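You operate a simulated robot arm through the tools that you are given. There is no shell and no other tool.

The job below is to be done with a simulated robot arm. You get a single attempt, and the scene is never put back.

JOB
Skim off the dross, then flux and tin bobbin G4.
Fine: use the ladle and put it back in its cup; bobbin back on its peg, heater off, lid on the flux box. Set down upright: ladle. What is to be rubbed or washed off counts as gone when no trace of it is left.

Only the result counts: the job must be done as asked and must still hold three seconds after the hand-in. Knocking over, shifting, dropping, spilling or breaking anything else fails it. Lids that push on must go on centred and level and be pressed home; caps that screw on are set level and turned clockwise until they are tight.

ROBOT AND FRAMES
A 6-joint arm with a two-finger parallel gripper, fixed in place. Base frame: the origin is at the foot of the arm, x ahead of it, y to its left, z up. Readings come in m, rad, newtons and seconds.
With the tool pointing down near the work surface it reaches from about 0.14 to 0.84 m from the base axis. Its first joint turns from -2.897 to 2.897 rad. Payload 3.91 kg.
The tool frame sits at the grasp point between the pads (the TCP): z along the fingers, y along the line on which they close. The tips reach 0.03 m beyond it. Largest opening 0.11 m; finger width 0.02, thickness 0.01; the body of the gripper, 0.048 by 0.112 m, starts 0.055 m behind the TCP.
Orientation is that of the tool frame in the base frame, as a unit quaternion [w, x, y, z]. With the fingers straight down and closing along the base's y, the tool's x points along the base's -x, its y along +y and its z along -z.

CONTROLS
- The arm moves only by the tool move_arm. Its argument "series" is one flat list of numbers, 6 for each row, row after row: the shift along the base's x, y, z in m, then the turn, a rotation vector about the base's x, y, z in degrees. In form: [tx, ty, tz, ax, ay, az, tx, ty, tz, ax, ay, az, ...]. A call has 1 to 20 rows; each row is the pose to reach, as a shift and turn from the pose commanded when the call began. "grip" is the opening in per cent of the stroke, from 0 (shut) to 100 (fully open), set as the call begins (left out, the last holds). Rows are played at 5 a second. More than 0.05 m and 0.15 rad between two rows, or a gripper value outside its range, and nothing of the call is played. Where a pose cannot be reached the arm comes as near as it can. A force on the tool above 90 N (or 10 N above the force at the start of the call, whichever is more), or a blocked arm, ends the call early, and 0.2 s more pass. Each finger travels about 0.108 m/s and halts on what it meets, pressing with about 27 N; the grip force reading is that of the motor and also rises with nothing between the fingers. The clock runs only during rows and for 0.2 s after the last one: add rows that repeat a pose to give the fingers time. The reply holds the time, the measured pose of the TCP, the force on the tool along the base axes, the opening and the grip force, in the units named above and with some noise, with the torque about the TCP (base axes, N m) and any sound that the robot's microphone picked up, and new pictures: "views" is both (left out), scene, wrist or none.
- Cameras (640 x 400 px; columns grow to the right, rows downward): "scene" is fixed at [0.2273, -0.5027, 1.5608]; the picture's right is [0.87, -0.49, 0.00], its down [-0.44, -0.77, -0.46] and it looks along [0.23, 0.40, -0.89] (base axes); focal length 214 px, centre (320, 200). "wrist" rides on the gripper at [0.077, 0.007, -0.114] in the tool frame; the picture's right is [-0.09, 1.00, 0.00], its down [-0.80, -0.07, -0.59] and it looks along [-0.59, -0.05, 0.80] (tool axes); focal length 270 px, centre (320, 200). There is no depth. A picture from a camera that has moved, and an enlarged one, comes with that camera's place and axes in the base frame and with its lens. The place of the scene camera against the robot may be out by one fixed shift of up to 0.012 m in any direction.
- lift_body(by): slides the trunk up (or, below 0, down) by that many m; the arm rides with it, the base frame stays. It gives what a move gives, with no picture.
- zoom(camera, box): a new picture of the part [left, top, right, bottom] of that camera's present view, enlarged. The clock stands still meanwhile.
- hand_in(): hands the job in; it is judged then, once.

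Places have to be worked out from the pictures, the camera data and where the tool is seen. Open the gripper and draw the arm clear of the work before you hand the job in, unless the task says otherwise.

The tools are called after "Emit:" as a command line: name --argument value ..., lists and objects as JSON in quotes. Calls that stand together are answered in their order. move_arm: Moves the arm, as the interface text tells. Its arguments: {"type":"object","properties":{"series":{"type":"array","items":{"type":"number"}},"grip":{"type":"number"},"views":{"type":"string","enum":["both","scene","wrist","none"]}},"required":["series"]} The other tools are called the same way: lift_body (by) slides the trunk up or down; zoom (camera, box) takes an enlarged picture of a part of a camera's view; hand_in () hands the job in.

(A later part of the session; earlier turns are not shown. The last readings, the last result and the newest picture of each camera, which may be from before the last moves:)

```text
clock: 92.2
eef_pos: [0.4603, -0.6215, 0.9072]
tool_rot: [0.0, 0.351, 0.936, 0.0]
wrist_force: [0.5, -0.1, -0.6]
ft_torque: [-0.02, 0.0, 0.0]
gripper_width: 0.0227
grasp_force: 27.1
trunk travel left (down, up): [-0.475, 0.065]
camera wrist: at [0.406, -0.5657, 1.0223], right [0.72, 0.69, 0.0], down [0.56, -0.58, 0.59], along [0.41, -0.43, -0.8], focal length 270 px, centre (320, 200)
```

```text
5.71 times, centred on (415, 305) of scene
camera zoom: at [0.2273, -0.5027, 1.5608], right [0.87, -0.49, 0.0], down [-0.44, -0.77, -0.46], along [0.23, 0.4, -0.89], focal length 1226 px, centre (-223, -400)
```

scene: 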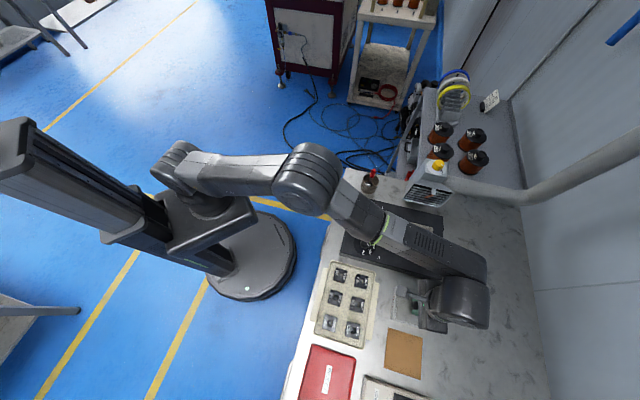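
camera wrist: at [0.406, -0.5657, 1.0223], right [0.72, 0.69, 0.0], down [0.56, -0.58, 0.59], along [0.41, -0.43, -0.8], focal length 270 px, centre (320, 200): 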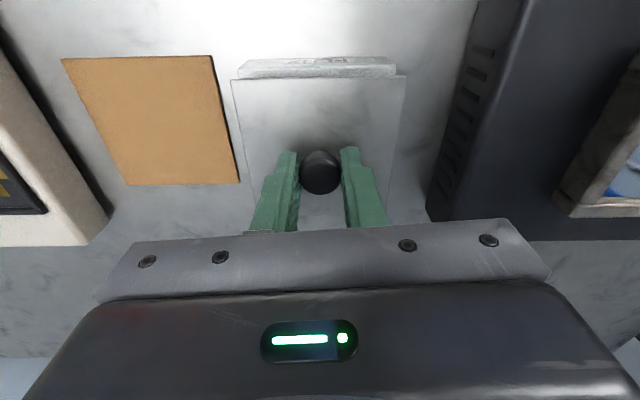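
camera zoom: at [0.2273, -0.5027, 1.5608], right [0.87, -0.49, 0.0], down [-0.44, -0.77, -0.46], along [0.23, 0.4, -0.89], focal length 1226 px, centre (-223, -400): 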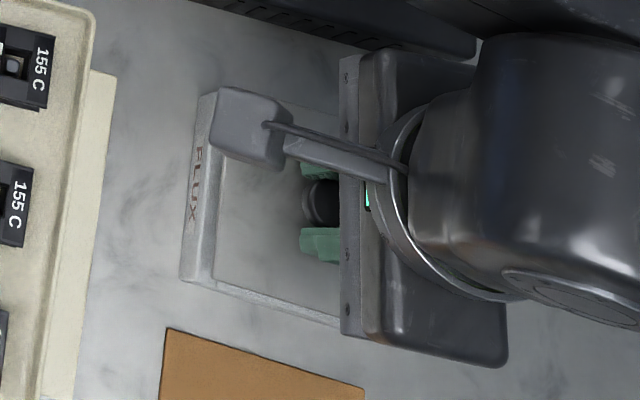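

I need a finer look at the lid edges against the box rim.

Emit:
zoom --camera "wrist" --box '[220, 40, 320, 110]'

Emit:
zoom --camera "wrist" --box '[320, 40, 420, 110]'

Emit:
zoom --camera "wrist" --box '[300, 150, 420, 235]'

Emit:
zoom --camera "scene" --box '[395, 280, 430, 330]'

```text
5.71 times, centred on (270, 75) of wrist
camera zoom: at [0.406, -0.5657, 1.0223], right [0.72, 0.69, 0.0], down [0.56, -0.58, 0.59], along [0.41, -0.43, -0.8], focal length 1544 px, centre (606, 914)
```

zoom: 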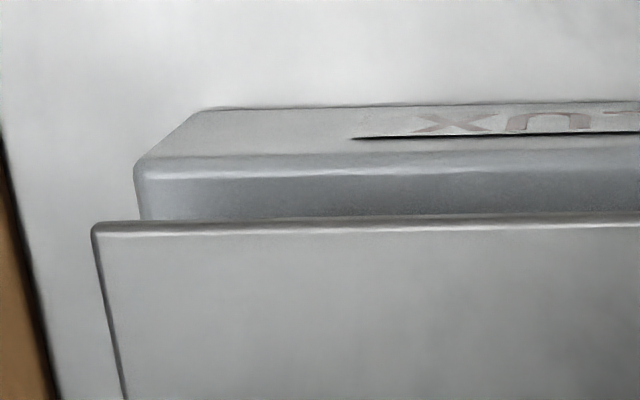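

```text
5.71 times, centred on (370, 75) of wrist
camera zoom: at [0.406, -0.5657, 1.0223], right [0.72, 0.69, 0.0], down [0.56, -0.58, 0.59], along [0.41, -0.43, -0.8], focal length 1544 px, centre (34, 914)
```

zoom: 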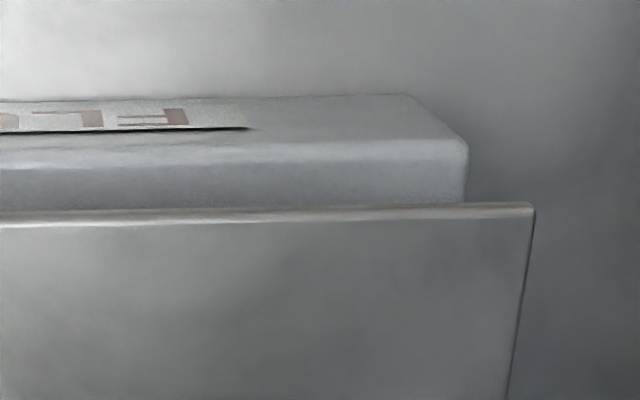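

```text
4.71 times, centred on (360, 192) of wrist
camera zoom: at [0.406, -0.5657, 1.0223], right [0.72, 0.69, 0.0], down [0.56, -0.58, 0.59], along [0.41, -0.43, -0.8], focal length 1272 px, centre (132, 235)
```

zoom: 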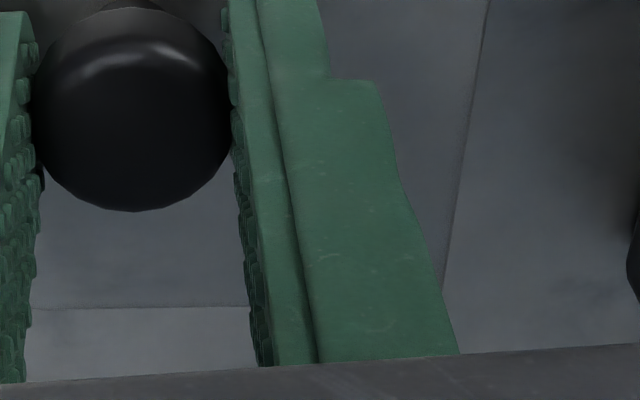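

```text
8.00 times, centred on (412, 305) of scene
camera zoom: at [0.2273, -0.5027, 1.5608], right [0.87, -0.49, 0.0], down [-0.44, -0.77, -0.46], along [0.23, 0.4, -0.89], focal length 1716 px, centre (-420, -640)
```

zoom: 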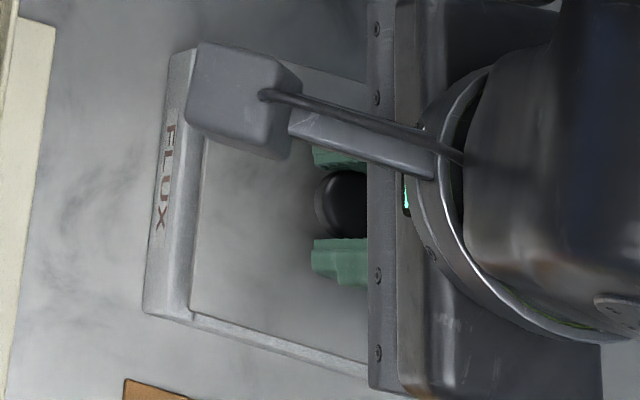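

The lid needs about 1.4 mm more in -y. I'll apply that and lower to just above the rim.

Emit:
move_arm --series '[0, -0.0014, 0, 0, 0, 0, 0, -0.0014, -0.01, 0, 0, 0, 0, -0.0014, -0.016, 0, 0, 0, 0, -0.0014, -0.016, 0, 0, 0]' --views "wrist"

Emit:
zoom --camera "wrist" --box '[220, 40, 320, 110]'

Emit:
zoom --camera "wrist" --box '[320, 40, 420, 110]'

Emit:
zoom --camera "scene" --box '[395, 280, 430, 330]'

```text
clock: 93.2
eef_pos: [0.4594, -0.6222, 0.8925]
tool_rot: [0.0, 0.351, 0.937, 0.0]
wrist_force: [-0.5, -0.4, -0.9]
ft_torque: [-0.01, 0.0, -0.03]
gripper_width: 0.0227
grasp_force: 27.0
trunk travel left (down, up): [-0.475, 0.065]
camera wrist: at [0.406, -0.5666, 1.0064], right [0.72, 0.69, 0.0], down [0.56, -0.58, 0.59], along [0.41, -0.43, -0.8], focal length 270 px, centre (320, 200)
```

wrist: 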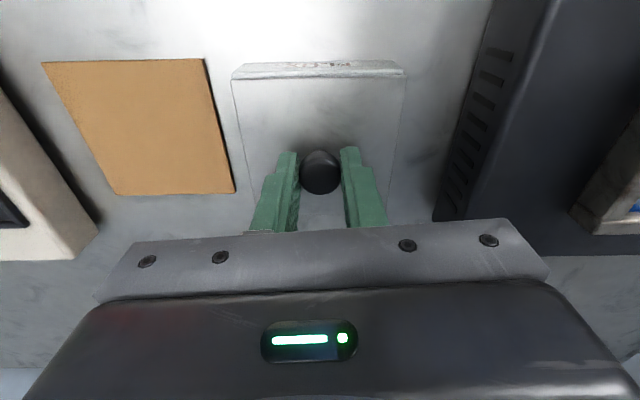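

```text
5.71 times, centred on (270, 75) of wrist
camera zoom: at [0.406, -0.5666, 1.0064], right [0.72, 0.69, 0.0], down [0.56, -0.58, 0.59], along [0.41, -0.43, -0.8], focal length 1544 px, centre (606, 914)
```

zoom: 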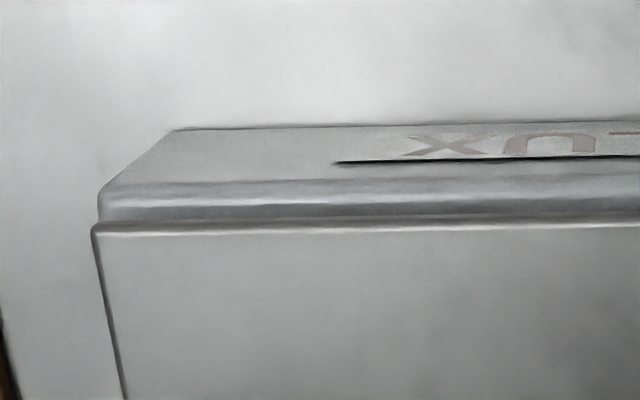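

```text
5.71 times, centred on (370, 75) of wrist
camera zoom: at [0.406, -0.5666, 1.0064], right [0.72, 0.69, 0.0], down [0.56, -0.58, 0.59], along [0.41, -0.43, -0.8], focal length 1544 px, centre (34, 914)
```

zoom: 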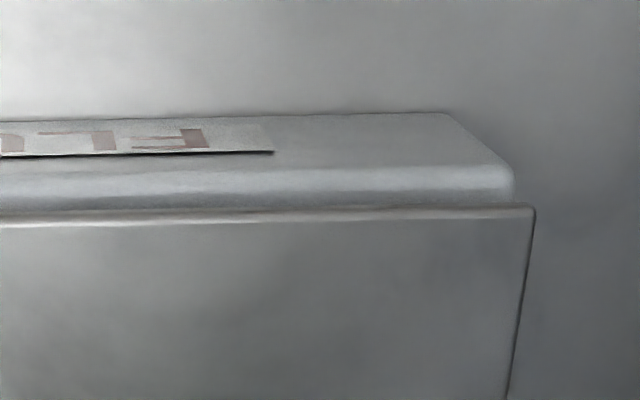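

```text
8.00 times, centred on (412, 305) of scene
camera zoom: at [0.2273, -0.5027, 1.5608], right [0.87, -0.49, 0.0], down [-0.44, -0.77, -0.46], along [0.23, 0.4, -0.89], focal length 1716 px, centre (-420, -640)
```

zoom: 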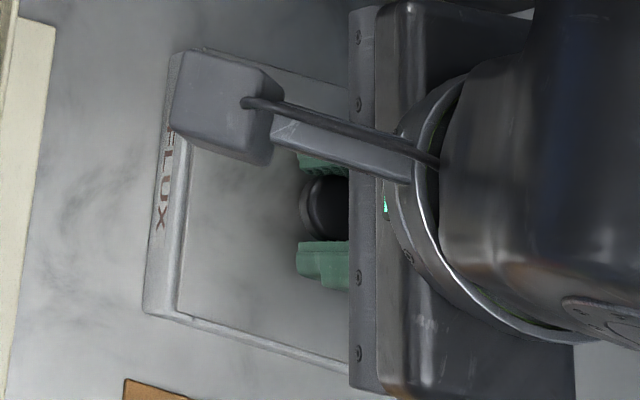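

Comparing the two heights gives the rim at z≈0.849 and a box width of about 0.0925, so the lid needs only a ~1 mm correction. I'll apply it and lower in 1 mm steps with force checks.

Emit:
move_arm --series '[-0.0011, 0.0003, 0, 0, 0, 0, -0.0011, 0.0003, -0.001, 0, 0, 0, -0.0011, 0.0003, -0.002, 0, 0, 0, -0.0011, 0.0003, -0.002, 0, 0, 0]' --views "none"

Emit:
move_arm --series '[0, 0, -0.001, 0, 0, 0, 0, 0, -0.002, 0, 0, 0, 0, 0, -0.002, 0, 0, 0]' --views "none"

Emit:
move_arm --series '[0, 0, -0.001, 0, 0, 0, 0, 0, -0.0015, 0, 0, 0, 0, 0, -0.0015, 0, 0, 0]' --views "wrist"

Emit:
zoom --camera "wrist" --box '[200, 30, 440, 220]'

```text
clock: 94.2
eef_pos: [0.4598, -0.6218, 0.8896]
tool_rot: [0.001, 0.351, 0.936, 0.0]
wrist_force: [0.0, -0.4, -0.7]
ft_torque: [0.0, 0.03, -0.01]
gripper_width: 0.0227
grasp_force: 27.6
trunk travel left (down, up): [-0.475, 0.065]
```

```text
clock: 95.0
eef_pos: [0.4598, -0.6206, 0.8884]
tool_rot: [0.0, 0.351, 0.936, 0.0]
wrist_force: [0.0, -0.1, -0.9]
ft_torque: [0.0, 0.02, 0.03]
gripper_width: 0.0224
grasp_force: 27.0
trunk travel left (down, up): [-0.475, 0.065]
```

```text
clock: 95.8
eef_pos: [0.4593, -0.6205, 0.8875]
tool_rot: [-0.001, 0.352, 0.936, 0.0]
wrist_force: [0.1, 0.2, -0.6]
ft_torque: [-0.01, 0.02, -0.02]
gripper_width: 0.0227
grasp_force: 27.1
trunk travel left (down, up): [-0.475, 0.065]
camera wrist: at [0.4054, -0.5653, 1.0018], right [0.72, 0.69, 0.0], down [0.56, -0.58, 0.59], along [0.41, -0.43, -0.8], focal length 270 px, centre (320, 200)
```

wrist: 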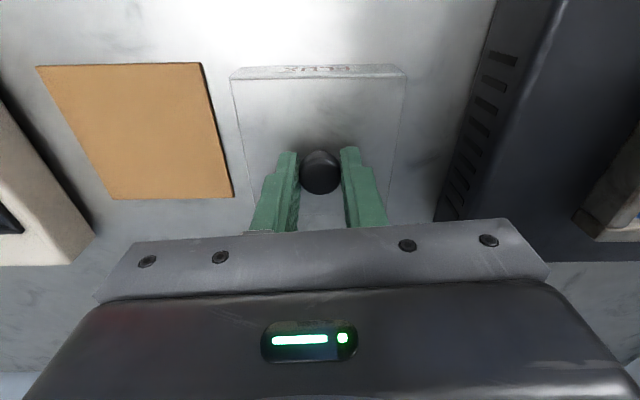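

```text
2.11 times, centred on (320, 125) of wrist
camera zoom: at [0.4054, -0.5653, 1.0018], right [0.72, 0.69, 0.0], down [0.56, -0.58, 0.59], along [0.41, -0.43, -0.8], focal length 569 px, centre (320, 358)
```

zoom: 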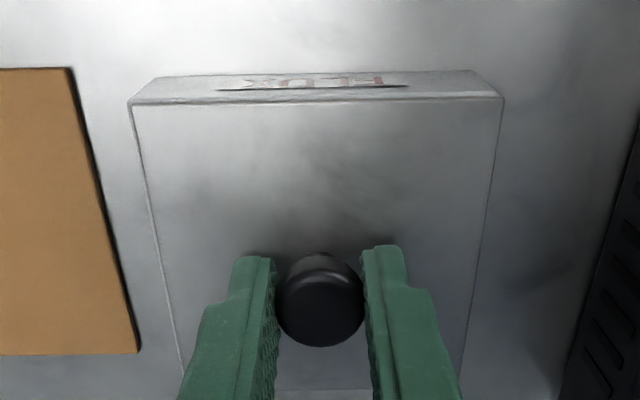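

The lid looks almost perfectly flush with the box. I'll continue down until contact.

Emit:
move_arm --series '[0, 0, -0.001, 0, 0, 0, 0, 0, -0.002, 0, 0, 0, 0, 0, -0.002, 0, 0, 0]' --views "none"

Emit:
move_arm --series '[0, 0, -0.001, 0, 0, 0, 0, 0, -0.002, 0, 0, 0, 0, 0, -0.002, 0, 0, 0]' --views "none"

Emit:
move_arm --series '[0, 0, -0.001, 0, 0, 0, 0, 0, -0.0015, 0, 0, 0, 0, 0, -0.0015, 0, 0, 0]' --views "wrist"

Emit:
zoom --camera "wrist" --box '[200, 30, 440, 220]'

```text
clock: 96.6
eef_pos: [0.4604, -0.6197, 0.8864]
tool_rot: [0.0, 0.351, 0.937, 0.0]
wrist_force: [1.7, -1.4, 9.9]
ft_torque: [0.24, 0.23, -0.02]
gripper_width: 0.0228
grasp_force: 27.2
trunk travel left (down, up): [-0.475, 0.065]
```

```text
clock: 97.4
eef_pos: [0.4595, -0.6206, 0.8844]
tool_rot: [0.001, 0.351, 0.936, -0.002]
wrist_force: [3.1, -4.0, 19.0]
ft_torque: [-0.12, -0.08, 0.01]
gripper_width: 0.0228
grasp_force: 27.6
trunk travel left (down, up): [-0.475, 0.065]
```

```text
clock: 98.2
eef_pos: [0.458, -0.6199, 0.8842]
tool_rot: [0.001, 0.351, 0.936, 0.0]
wrist_force: [1.9, -6.1, 21.1]
ft_torque: [-0.07, -0.07, -0.03]
gripper_width: 0.0225
grasp_force: 27.2
trunk travel left (down, up): [-0.475, 0.065]
camera wrist: at [0.4044, -0.5644, 0.9973], right [0.72, 0.69, 0.0], down [0.56, -0.58, 0.6], along [0.41, -0.43, -0.8], focal length 270 px, centre (320, 200)
```

wrist: 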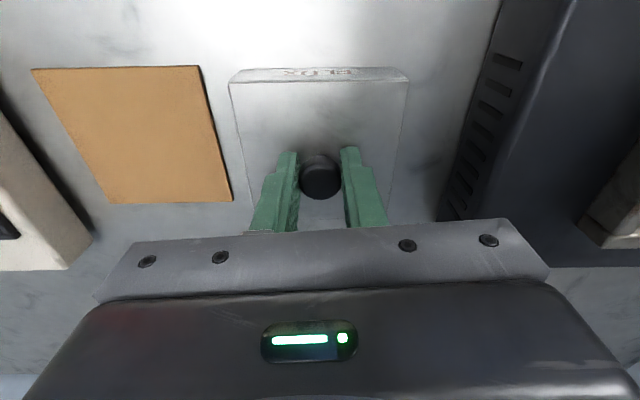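

```text
2.11 times, centred on (320, 125) of wrist
camera zoom: at [0.4044, -0.5644, 0.9973], right [0.72, 0.69, 0.0], down [0.56, -0.58, 0.6], along [0.41, -0.43, -0.8], focal length 569 px, centre (320, 358)
```

zoom: 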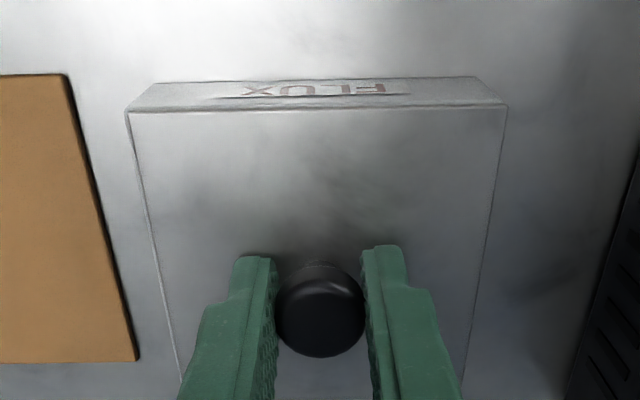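

The lid is on the rim with 21 N, and the knob slid slightly in the grip. I'll release it, go up, close the fingers, and press the knob down from above to drive the lid home.

Emit:
move_arm --series '[0, 0, 0.0025, 0, 0, 0, 0, 0, 0.0025, 0, 0, 0]' --views "none"

Emit:
move_arm --series '[0, 0, 0, 0, 0, 0, 0, 0, 0, 0, 0, 0, 0, 0, 0, 0, 0, 0]' --grip 50 --views "none"

Emit:
move_arm --series '[0, 0, 0.015, 0, 0, 0, 0, 0, 0.04, 0, 0, 0, 0, 0, 0.07, 0, 0, 0, 0, 0, 0.07, 0, 0, 0]' --views "both"

Emit:
zoom --camera "wrist" --box '[200, 30, 440, 220]'

Emit:
zoom --camera "scene" --box '[380, 270, 440, 340]'

```text
clock: 98.8
eef_pos: [0.4587, -0.6201, 0.8837]
tool_rot: [0.0, 0.351, 0.936, 0.001]
wrist_force: [-0.4, -2.9, 6.8]
ft_torque: [-0.32, -0.3, -0.07]
gripper_width: 0.0227
grasp_force: 27.0
trunk travel left (down, up): [-0.475, 0.065]
```

```text
clock: 99.6
eef_pos: [0.4583, -0.6206, 0.8837]
tool_rot: [-0.002, 0.351, 0.936, 0.0]
wrist_force: [0.1, -0.1, 0.3]
ft_torque: [0.01, 0.03, 0.01]
gripper_width: 0.055
grasp_force: 0.0
trunk travel left (down, up): [-0.475, 0.065]
```

```text
clock: 100.6
eef_pos: [0.4587, -0.6197, 0.9533]
tool_rot: [0.0, 0.351, 0.936, 0.0]
wrist_force: [0.4, -0.1, 0.9]
ft_torque: [0.02, 0.01, 0.03]
gripper_width: 0.055
grasp_force: 0.1
trunk travel left (down, up): [-0.475, 0.065]
camera wrist: at [0.4051, -0.5653, 1.068], right [0.72, 0.69, 0.0], down [0.56, -0.58, 0.59], along [0.41, -0.43, -0.8], focal length 270 px, centre (320, 200)
```

scene: 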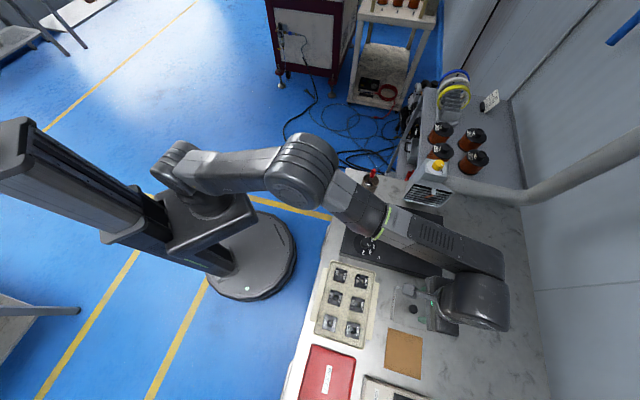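
wrist: 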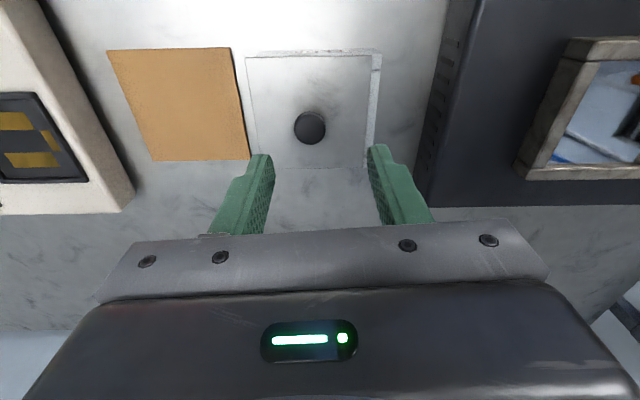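

```text
2.11 times, centred on (320, 125) of wrist
camera zoom: at [0.4051, -0.5653, 1.068], right [0.72, 0.69, 0.0], down [0.56, -0.58, 0.59], along [0.41, -0.43, -0.8], focal length 569 px, centre (320, 358)
```

zoom: 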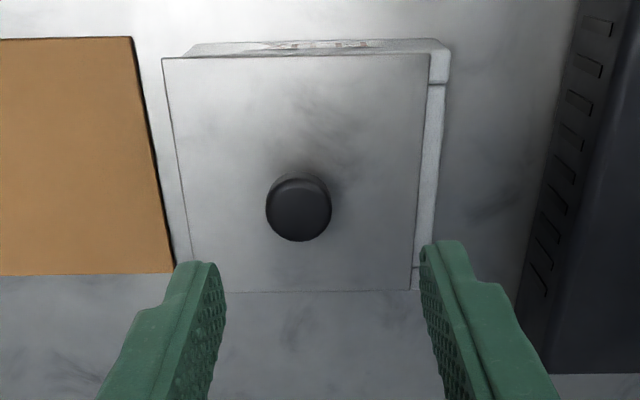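

```text
5.71 times, centred on (410, 305) of scene
camera zoom: at [0.2273, -0.5027, 1.5608], right [0.87, -0.49, 0.0], down [-0.44, -0.77, -0.46], along [0.23, 0.4, -0.89], focal length 1226 px, centre (-194, -400)
```

zoom: 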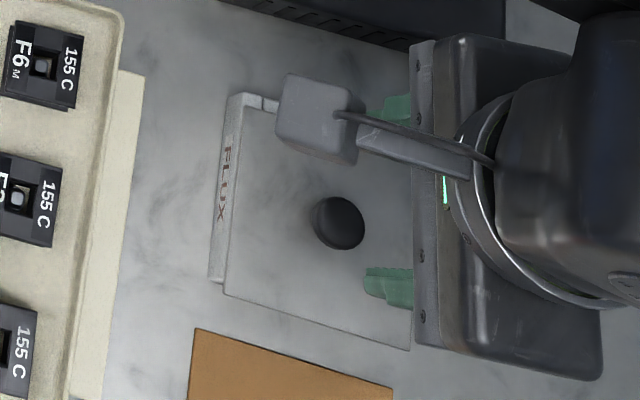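

When the fingers opened, the lid slid about 8 mm sideways: it was only resting on the rim and wasn't pressed home. I'll regrasp the knob lower, recentre it, and press with the fingertips on the plate itself.

Emit:
move_arm --series '[-0.0053, -0.0058, -0.02, 0, 0, 0, -0.0053, -0.0058, -0.05, 0, 0, 0, -0.0053, -0.0058, -0.065, 0, 0, 0, -0.0053, -0.0058, -0.0715, 0, 0, 0, -0.0053, -0.0058, -0.0715, 0, 0, 0]' --grip 50 --views "wrist"

Emit:
zoom --camera "wrist" --box '[200, 50, 440, 240]'

```text
clock: 101.8
eef_pos: [0.4539, -0.6263, 0.8831]
tool_rot: [-0.001, 0.351, 0.936, 0.0]
wrist_force: [-0.3, -0.3, 1.0]
ft_torque: [0.01, -0.01, 0.03]
gripper_width: 0.0553
grasp_force: 0.1
trunk travel left (down, up): [-0.475, 0.065]
camera wrist: at [0.4002, -0.5713, 0.9975], right [0.72, 0.69, 0.0], down [0.56, -0.58, 0.59], along [0.41, -0.43, -0.8], focal length 270 px, centre (320, 200)
```

wrist: 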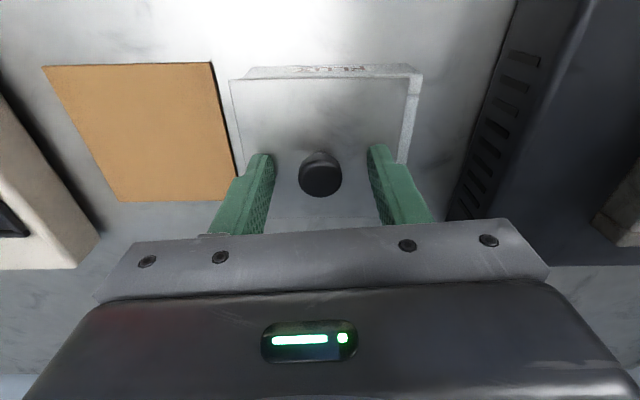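

```text
2.11 times, centred on (320, 145) of wrist
camera zoom: at [0.4002, -0.5713, 0.9975], right [0.72, 0.69, 0.0], down [0.56, -0.58, 0.59], along [0.41, -0.43, -0.8], focal length 569 px, centre (320, 316)
```

zoom: 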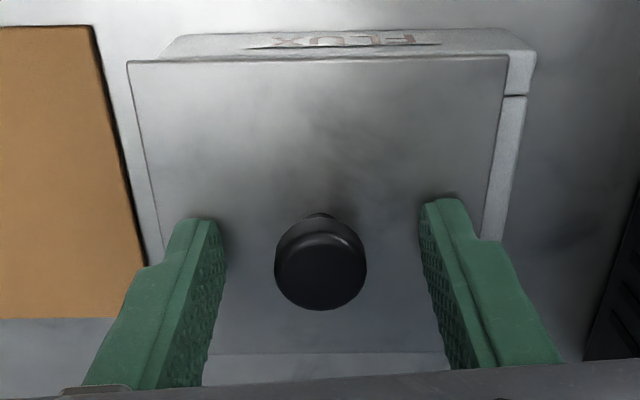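

The knob is centred between the pads. I'll close, lift slightly, and move back to the aligned position (0.4581, -0.6196).

Emit:
move_arm --series '[0, 0, 0, 0, 0, 0, 0, 0, 0, 0, 0, 0, 0, 0, 0, 0, 0, 0]' --grip 0 --views "none"

Emit:
move_arm --series '[0, 0, 0.004, 0, 0, 0, 0, 0, 0.008, 0, 0, 0, 0.003, 0.003, 0.008, 0, 0, 0, 0.0053, 0.0058, 0.008, 0, 0, 0, 0.0053, 0.0058, 0.008, 0, 0, 0]' --views "wrist"

Emit:
zoom --camera "wrist" --box '[220, 40, 320, 110]'

Emit:
zoom --camera "wrist" --box '[320, 40, 420, 110]'

Emit:
zoom --camera "wrist" --box '[200, 50, 440, 240]'

```text
clock: 102.6
eef_pos: [0.4543, -0.6277, 0.8827]
tool_rot: [0.0, 0.351, 0.936, 0.001]
wrist_force: [0.9, 0.4, 1.4]
ft_torque: [-0.03, -0.05, -0.01]
gripper_width: 0.0224
grasp_force: 27.2
trunk travel left (down, up): [-0.475, 0.065]
```

```text
clock: 103.8
eef_pos: [0.4586, -0.6215, 0.8906]
tool_rot: [0.0, 0.351, 0.936, 0.0]
wrist_force: [0.3, 0.5, 0.1]
ft_torque: [0.01, -0.02, -0.02]
gripper_width: 0.0227
grasp_force: 26.8
trunk travel left (down, up): [-0.475, 0.065]
camera wrist: at [0.4049, -0.5657, 1.0049], right [0.72, 0.69, 0.0], down [0.56, -0.58, 0.59], along [0.41, -0.43, -0.8], focal length 270 px, centre (320, 200)
```

wrist: 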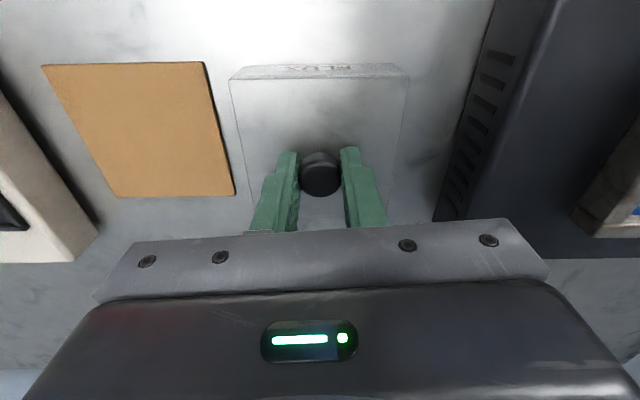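

```text
5.71 times, centred on (270, 75) of wrist
camera zoom: at [0.4049, -0.5657, 1.0049], right [0.72, 0.69, 0.0], down [0.56, -0.58, 0.59], along [0.41, -0.43, -0.8], focal length 1544 px, centre (606, 914)
```

zoom: 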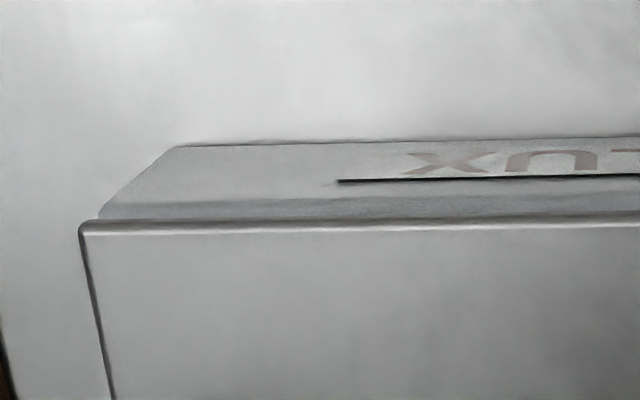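

```text
5.71 times, centred on (370, 75) of wrist
camera zoom: at [0.4049, -0.5657, 1.0049], right [0.72, 0.69, 0.0], down [0.56, -0.58, 0.59], along [0.41, -0.43, -0.8], focal length 1544 px, centre (34, 914)
```

zoom: 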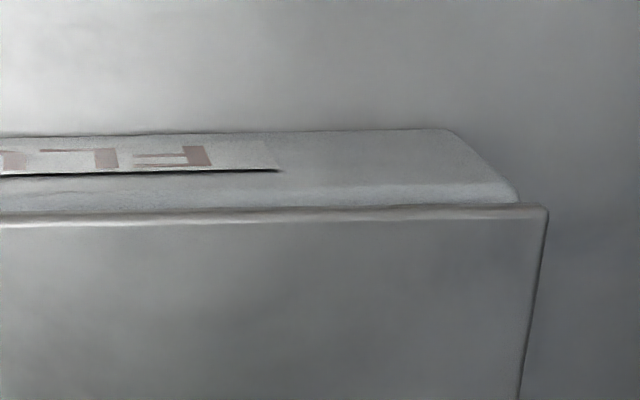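

```text
2.11 times, centred on (320, 145) of wrist
camera zoom: at [0.4049, -0.5657, 1.0049], right [0.72, 0.69, 0.0], down [0.56, -0.58, 0.59], along [0.41, -0.43, -0.8], focal length 569 px, centre (320, 316)
```

zoom: 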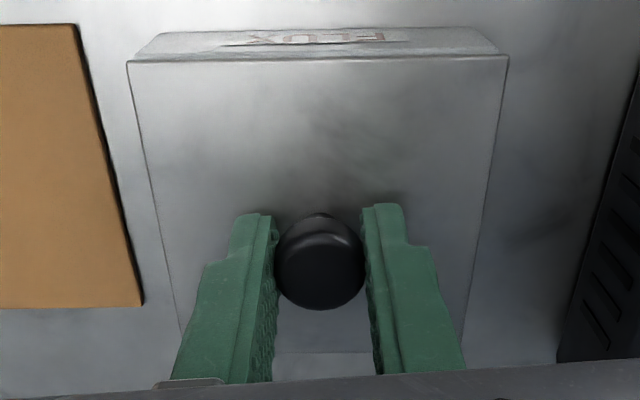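

The lid is nearly aligned and only needs about (+0.3, -1.1) mm. I'll apply that, lower to contact, and press progressively.

Emit:
move_arm --series '[0.0003, -0.0011, 0, 0, 0, 0, 0.0003, -0.0011, -0.003, 0, 0, 0, 0.0003, -0.0011, -0.006, 0, 0, 0, 0.0003, -0.0011, -0.006, 0, 0, 0]' --views "wrist"

Emit:
zoom --camera "wrist" --box '[200, 50, 440, 240]'

Emit:
move_arm --series '[0, 0, -0.002, 0, 0, 0, 0, 0, -0.004, 0, 0, 0, 0, 0, -0.006, 0, 0, 0, 0, 0, -0.006, 0, 0, 0]' --views "none"

```text
clock: 104.8
eef_pos: [0.4603, -0.6215, 0.8856]
tool_rot: [0.0, 0.351, 0.936, 0.0]
wrist_force: [0.3, -0.9, -0.3]
ft_torque: [-0.01, -0.03, 0.01]
gripper_width: 0.0229
grasp_force: 26.7
trunk travel left (down, up): [-0.475, 0.065]
camera wrist: at [0.4052, -0.5661, 0.9988], right [0.72, 0.69, 0.0], down [0.56, -0.58, 0.59], along [0.41, -0.43, -0.8], focal length 270 px, centre (320, 200)
```

wrist: 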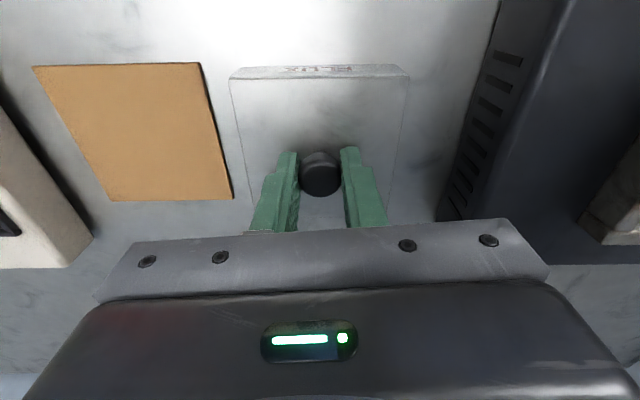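

```text
2.11 times, centred on (320, 145) of wrist
camera zoom: at [0.4052, -0.5661, 0.9988], right [0.72, 0.69, 0.0], down [0.56, -0.58, 0.59], along [0.41, -0.43, -0.8], focal length 569 px, centre (320, 316)
```

zoom: 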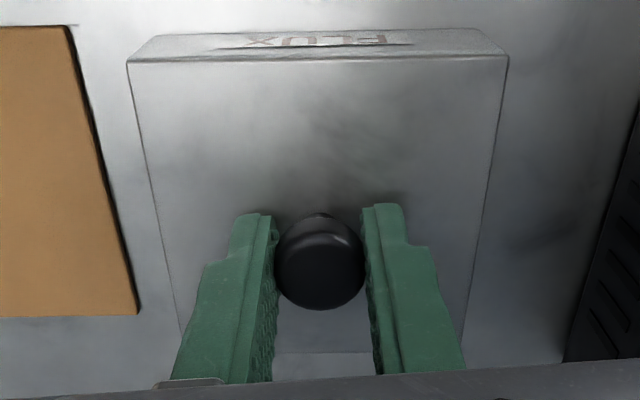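

```text
clock: 105.8
eef_pos: [0.458, -0.6211, 0.8826]
tool_rot: [0.003, 0.35, 0.937, -0.002]
wrist_force: [3.9, -3.8, 24.5]
ft_torque: [0.47, 0.4, 0.02]
gripper_width: 0.0227
grasp_force: 27.2
trunk travel left (down, up): [-0.475, 0.065]
```

At 24 N the lid is flush and seated. I'll press further toward 50–60 N and watch for a seating drop or a sound.

Emit:
move_arm --series '[0, 0, -0.002, 0, 0, 0, 0, 0, -0.004, 0, 0, 0, 0, 0, -0.004, 0, 0, 0]' --views "none"

Emit:
move_arm --series '[0, 0, -0.002, 0, 0, 0, 0, 0, -0.004, 0, 0, 0, 0, 0, -0.004, 0, 0, 0]' --views "wrist"

Emit:
zoom --camera "wrist" --box '[200, 50, 440, 240]'

```text
clock: 106.6
eef_pos: [0.4591, -0.6213, 0.8826]
tool_rot: [0.005, 0.351, 0.936, -0.003]
wrist_force: [6.6, -7.2, 46.9]
ft_torque: [0.36, 0.16, 0.02]
gripper_width: 0.0227
grasp_force: 26.6
trunk travel left (down, up): [-0.475, 0.065]
```

```text
clock: 107.4
eef_pos: [0.4595, -0.6221, 0.8832]
tool_rot: [0.007, 0.351, 0.936, -0.004]
wrist_force: [4.2, -4.6, 61.3]
ft_torque: [0.81, 0.42, 0.05]
gripper_width: 0.0228
grasp_force: 26.8
trunk travel left (down, up): [-0.475, 0.065]
camera wrist: at [0.4036, -0.5641, 0.9957], right [0.72, 0.69, 0.0], down [0.55, -0.57, 0.61], along [0.42, -0.44, -0.79], focal length 270 px, centre (320, 200)
```

wrist: 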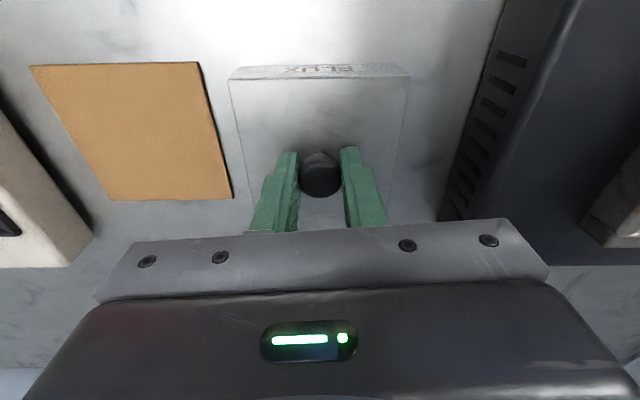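

```text
2.11 times, centred on (320, 145) of wrist
camera zoom: at [0.4036, -0.5641, 0.9957], right [0.72, 0.69, 0.0], down [0.55, -0.57, 0.61], along [0.42, -0.44, -0.79], focal length 569 px, centre (320, 316)
```

zoom: 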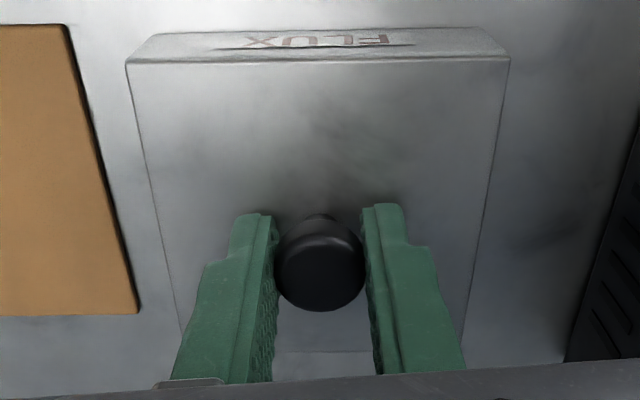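

Pressed to 61 N with the lid flush. I'll unload the force, then open in tiny increments so the fingers can't drag the knob.

Emit:
move_arm --series '[0, 0, 0.006, 0, 0, 0, 0, 0, 0.0125, 0, 0, 0, 0, 0, 0.0125, 0, 0, 0]' --views "none"

Emit:
move_arm --series '[0, 0, 0, 0, 0, 0, 0, 0, 0, 0, 0, 0]' --grip 21.3 --views "none"

Emit:
move_arm --series '[0, 0, 0, 0, 0, 0, 0, 0, 0, 0, 0, 0]' --grip 22.5 --views "none"

Emit:
move_arm --series '[0, 0, 0, 0, 0, 0, 0, 0, 0, 0, 0, 0]' --grip 25 --views "wrist"

Emit:
zoom --camera "wrist" --box '[200, 50, 440, 240]'

```text
clock: 108.2
eef_pos: [0.4591, -0.6211, 0.8824]
tool_rot: [0.0, 0.351, 0.936, 0.0]
wrist_force: [2.6, -4.2, 17.3]
ft_torque: [-0.63, -0.63, -0.14]
gripper_width: 0.0226
grasp_force: 27.4
trunk travel left (down, up): [-0.475, 0.065]
```

```text
clock: 108.8
eef_pos: [0.4593, -0.6215, 0.8832]
tool_rot: [-0.001, 0.351, 0.936, 0.0]
wrist_force: [-0.6, -1.9, 13.1]
ft_torque: [-0.06, -0.03, 0.03]
gripper_width: 0.0232
grasp_force: 0.1
trunk travel left (down, up): [-0.475, 0.065]
```

```text
clock: 109.4
eef_pos: [0.4584, -0.6213, 0.8825]
tool_rot: [-0.001, 0.351, 0.937, 0.0]
wrist_force: [-2.1, 0.7, 8.7]
ft_torque: [0.04, 0.11, -0.02]
gripper_width: 0.0237
grasp_force: 0.1
trunk travel left (down, up): [-0.475, 0.065]
```

```text
clock: 110.0
eef_pos: [0.4597, -0.6206, 0.883]
tool_rot: [0.0, 0.351, 0.936, 0.0]
wrist_force: [-0.7, 2.4, 4.2]
ft_torque: [0.06, 0.07, -0.05]
gripper_width: 0.0266
grasp_force: 0.0
trunk travel left (down, up): [-0.475, 0.065]
camera wrist: at [0.4055, -0.5656, 0.9975], right [0.72, 0.69, 0.0], down [0.56, -0.58, 0.59], along [0.41, -0.43, -0.8], focal length 270 px, centre (320, 200)
```

wrist: 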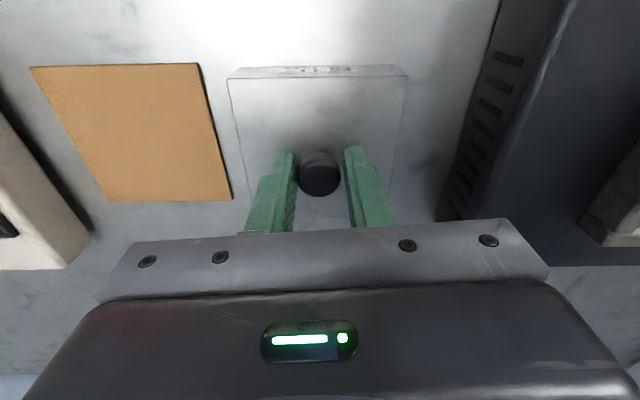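

```text
2.11 times, centred on (320, 145) of wrist
camera zoom: at [0.4055, -0.5656, 0.9975], right [0.72, 0.69, 0.0], down [0.56, -0.58, 0.59], along [0.41, -0.43, -0.8], focal length 569 px, centre (320, 316)
```

zoom: 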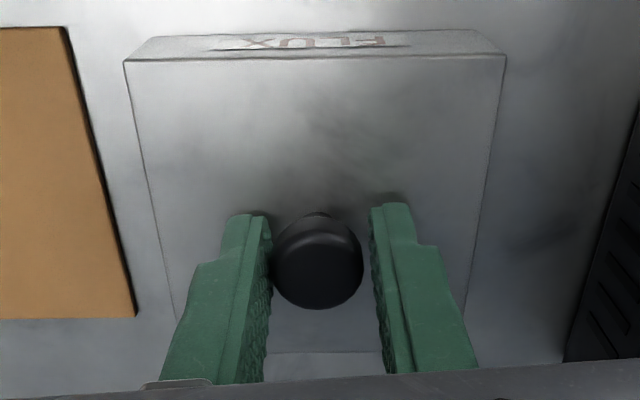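

The fingers are free with the lid still flush. I'll rise 1.5 mm off the plate, open a bit more, then withdraw upward.

Emit:
move_arm --series '[0, 0, 0.0015, 0, 0, 0, 0, 0, 0.0015, 0, 0, 0]' --views "none"

Emit:
move_arm --series '[0, 0, 0, 0, 0, 0, 0, 0, 0, 0, 0, 0]' --grip 35 --views "none"

Emit:
move_arm --series '[0, 0, 0.015, 0, 0, 0, 0, 0, 0.04, 0, 0, 0, 0, 0, 0.07, 0, 0, 0, 0, 0, 0.07, 0, 0, 0]' --views "both"

Emit:
zoom --camera "wrist" --box '[200, 30, 440, 220]'

Emit:
zoom --camera "scene" --box '[380, 270, 440, 340]'

```text
clock: 110.6
eef_pos: [0.4588, -0.6211, 0.8842]
tool_rot: [0.0, 0.351, 0.936, 0.0]
wrist_force: [0.3, -0.3, -0.3]
ft_torque: [0.02, -0.03, 0.02]
gripper_width: 0.0275
grasp_force: 0.1
trunk travel left (down, up): [-0.475, 0.065]
```

```text
clock: 111.2
eef_pos: [0.4595, -0.6212, 0.8849]
tool_rot: [0.0, 0.351, 0.936, 0.0]
wrist_force: [-0.1, 0.8, -0.2]
ft_torque: [0.0, -0.02, -0.01]
gripper_width: 0.0385
grasp_force: 0.1
trunk travel left (down, up): [-0.475, 0.065]
```

```text
clock: 112.2
eef_pos: [0.4588, -0.6233, 0.9544]
tool_rot: [0.0, 0.351, 0.936, -0.001]
wrist_force: [-0.1, 0.9, 1.0]
ft_torque: [0.01, 0.02, 0.01]
gripper_width: 0.0386
grasp_force: 0.0
trunk travel left (down, up): [-0.475, 0.065]
camera wrist: at [0.4045, -0.5673, 1.0689], right [0.72, 0.69, 0.0], down [0.56, -0.58, 0.59], along [0.41, -0.43, -0.8], focal length 270 px, centre (320, 200)
```

scene: 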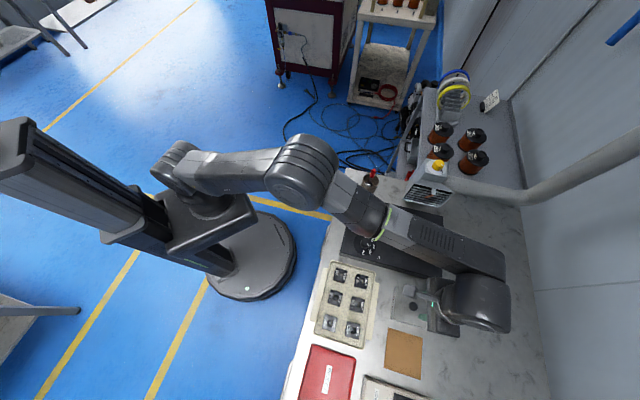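
wrist: 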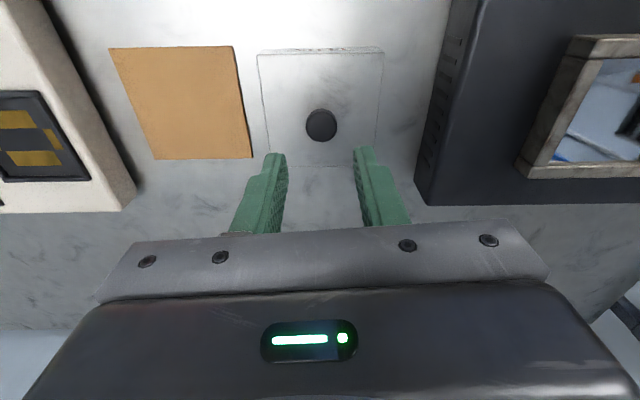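

```text
2.11 times, centred on (320, 125) of wrist
camera zoom: at [0.4045, -0.5673, 1.0689], right [0.72, 0.69, 0.0], down [0.56, -0.58, 0.59], along [0.41, -0.43, -0.8], focal length 569 px, centre (320, 358)
```

zoom: 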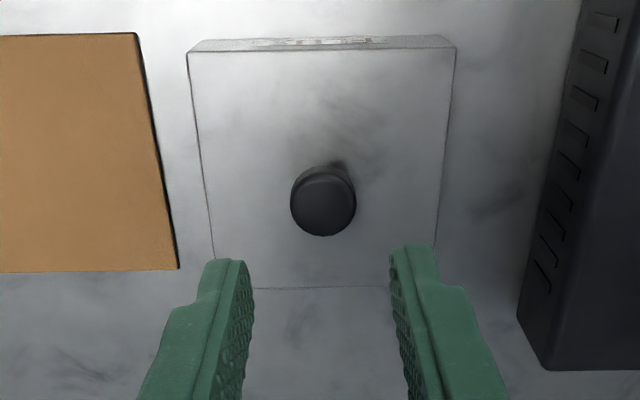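

```text
5.71 times, centred on (410, 305) of scene
camera zoom: at [0.2273, -0.5027, 1.5608], right [0.87, -0.49, 0.0], down [-0.44, -0.77, -0.46], along [0.23, 0.4, -0.89], focal length 1226 px, centre (-194, -400)
```

zoom: 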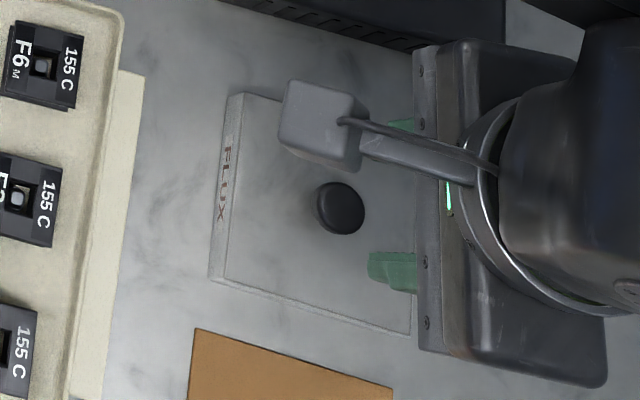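

The lid sits centred and flush. I'll back toward the robot, restore the yaw, and tilt the camera to inspect the seam from the side.

Emit:
move_arm --series '[-0.02, 0.02, 0.02, 0, 0, -2, -0.045, 0.045, 0.03, 0, 0, -3.9, -0.06, 0.06, 0.03, 0, 0, -3.9, -0.06, 0.06, 0.03, 0, 0, -3.9]' --views "none"

Emit:
move_arm --series '[0, 0, 0, -4.7, -4.7, 0, 0, 0, 0, -9.4, -9.4, 0, 0, 0, -0.01, -14.1, -14.1, 0, 0, 0, -0.02, -18.8, -18.8, 0, 0.002, -0.002, -0.035, -23.5, -23.5, 0, 0.005, -0.005, -0.05, -28.3, -28.3, 0, 0.005, -0.005, -0.05, -28.3, -28.3, 0]' --views "both"

Emit:
zoom --camera "wrist" --box '[200, 20, 440, 170]'

Emit:
zoom --camera "scene" --box '[310, 250, 450, 350]'

```text
clock: 113.2
eef_pos: [0.399, -0.5616, 0.9849]
tool_rot: [0.0, 0.382, 0.924, 0.001]
wrist_force: [-0.4, -0.1, 0.5]
ft_torque: [0.01, -0.03, -0.02]
gripper_width: 0.0385
grasp_force: 0.0
trunk travel left (down, up): [-0.475, 0.065]
```

```text
clock: 114.8
eef_pos: [0.4041, -0.5666, 0.9343]
tool_rot: [0.316, 0.36, 0.868, -0.132]
wrist_force: [0.6, -0.4, 0.6]
ft_torque: [0.06, 0.0, 0.0]
gripper_width: 0.0386
grasp_force: 0.0
trunk travel left (down, up): [-0.475, 0.065]
camera wrist: at [0.3145, -0.4689, 0.9731], right [0.75, 0.66, 0.06], down [0.11, -0.21, 0.97], along [0.65, -0.72, -0.23], focal length 270 px, centre (320, 200)
```

scene: 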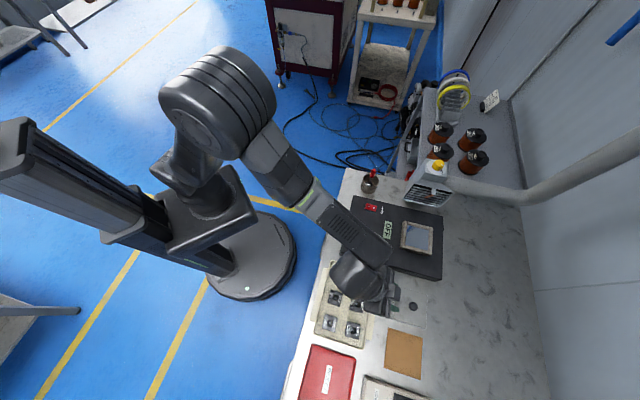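
wrist: 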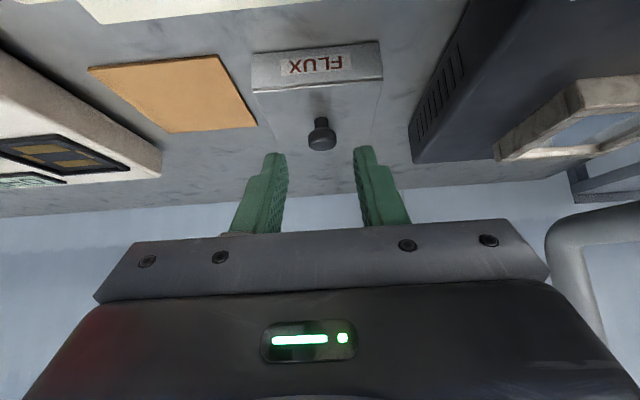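

```text
2.67 times, centred on (320, 95) of wrist
camera zoom: at [0.3145, -0.4689, 0.9731], right [0.75, 0.66, 0.06], down [0.11, -0.21, 0.97], along [0.65, -0.72, -0.23], focal length 721 px, centre (320, 480)
```

zoom: 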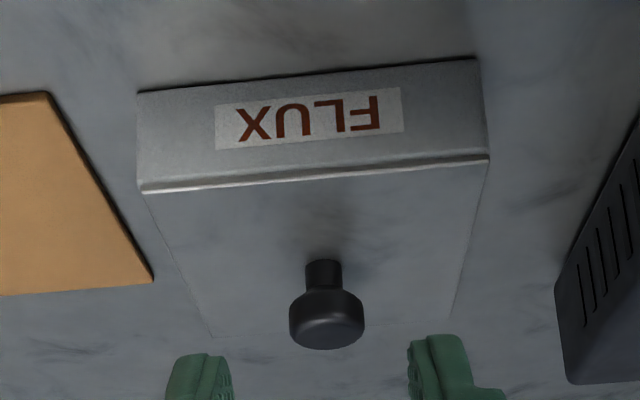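

```text
4.00 times, centred on (380, 300) of scene
camera zoom: at [0.2273, -0.5027, 1.5608], right [0.87, -0.49, 0.0], down [-0.44, -0.77, -0.46], along [0.23, 0.4, -0.89], focal length 858 px, centre (80, -200)
```

zoom: 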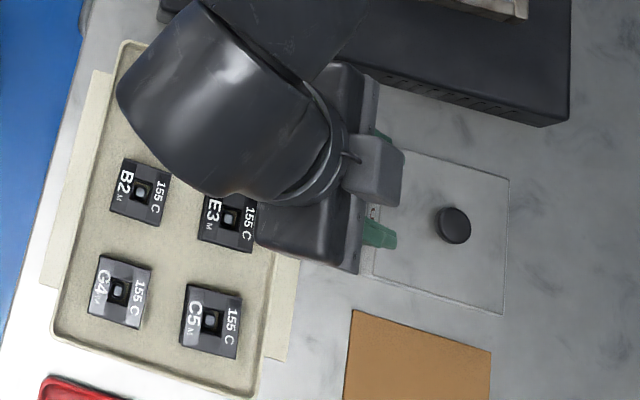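

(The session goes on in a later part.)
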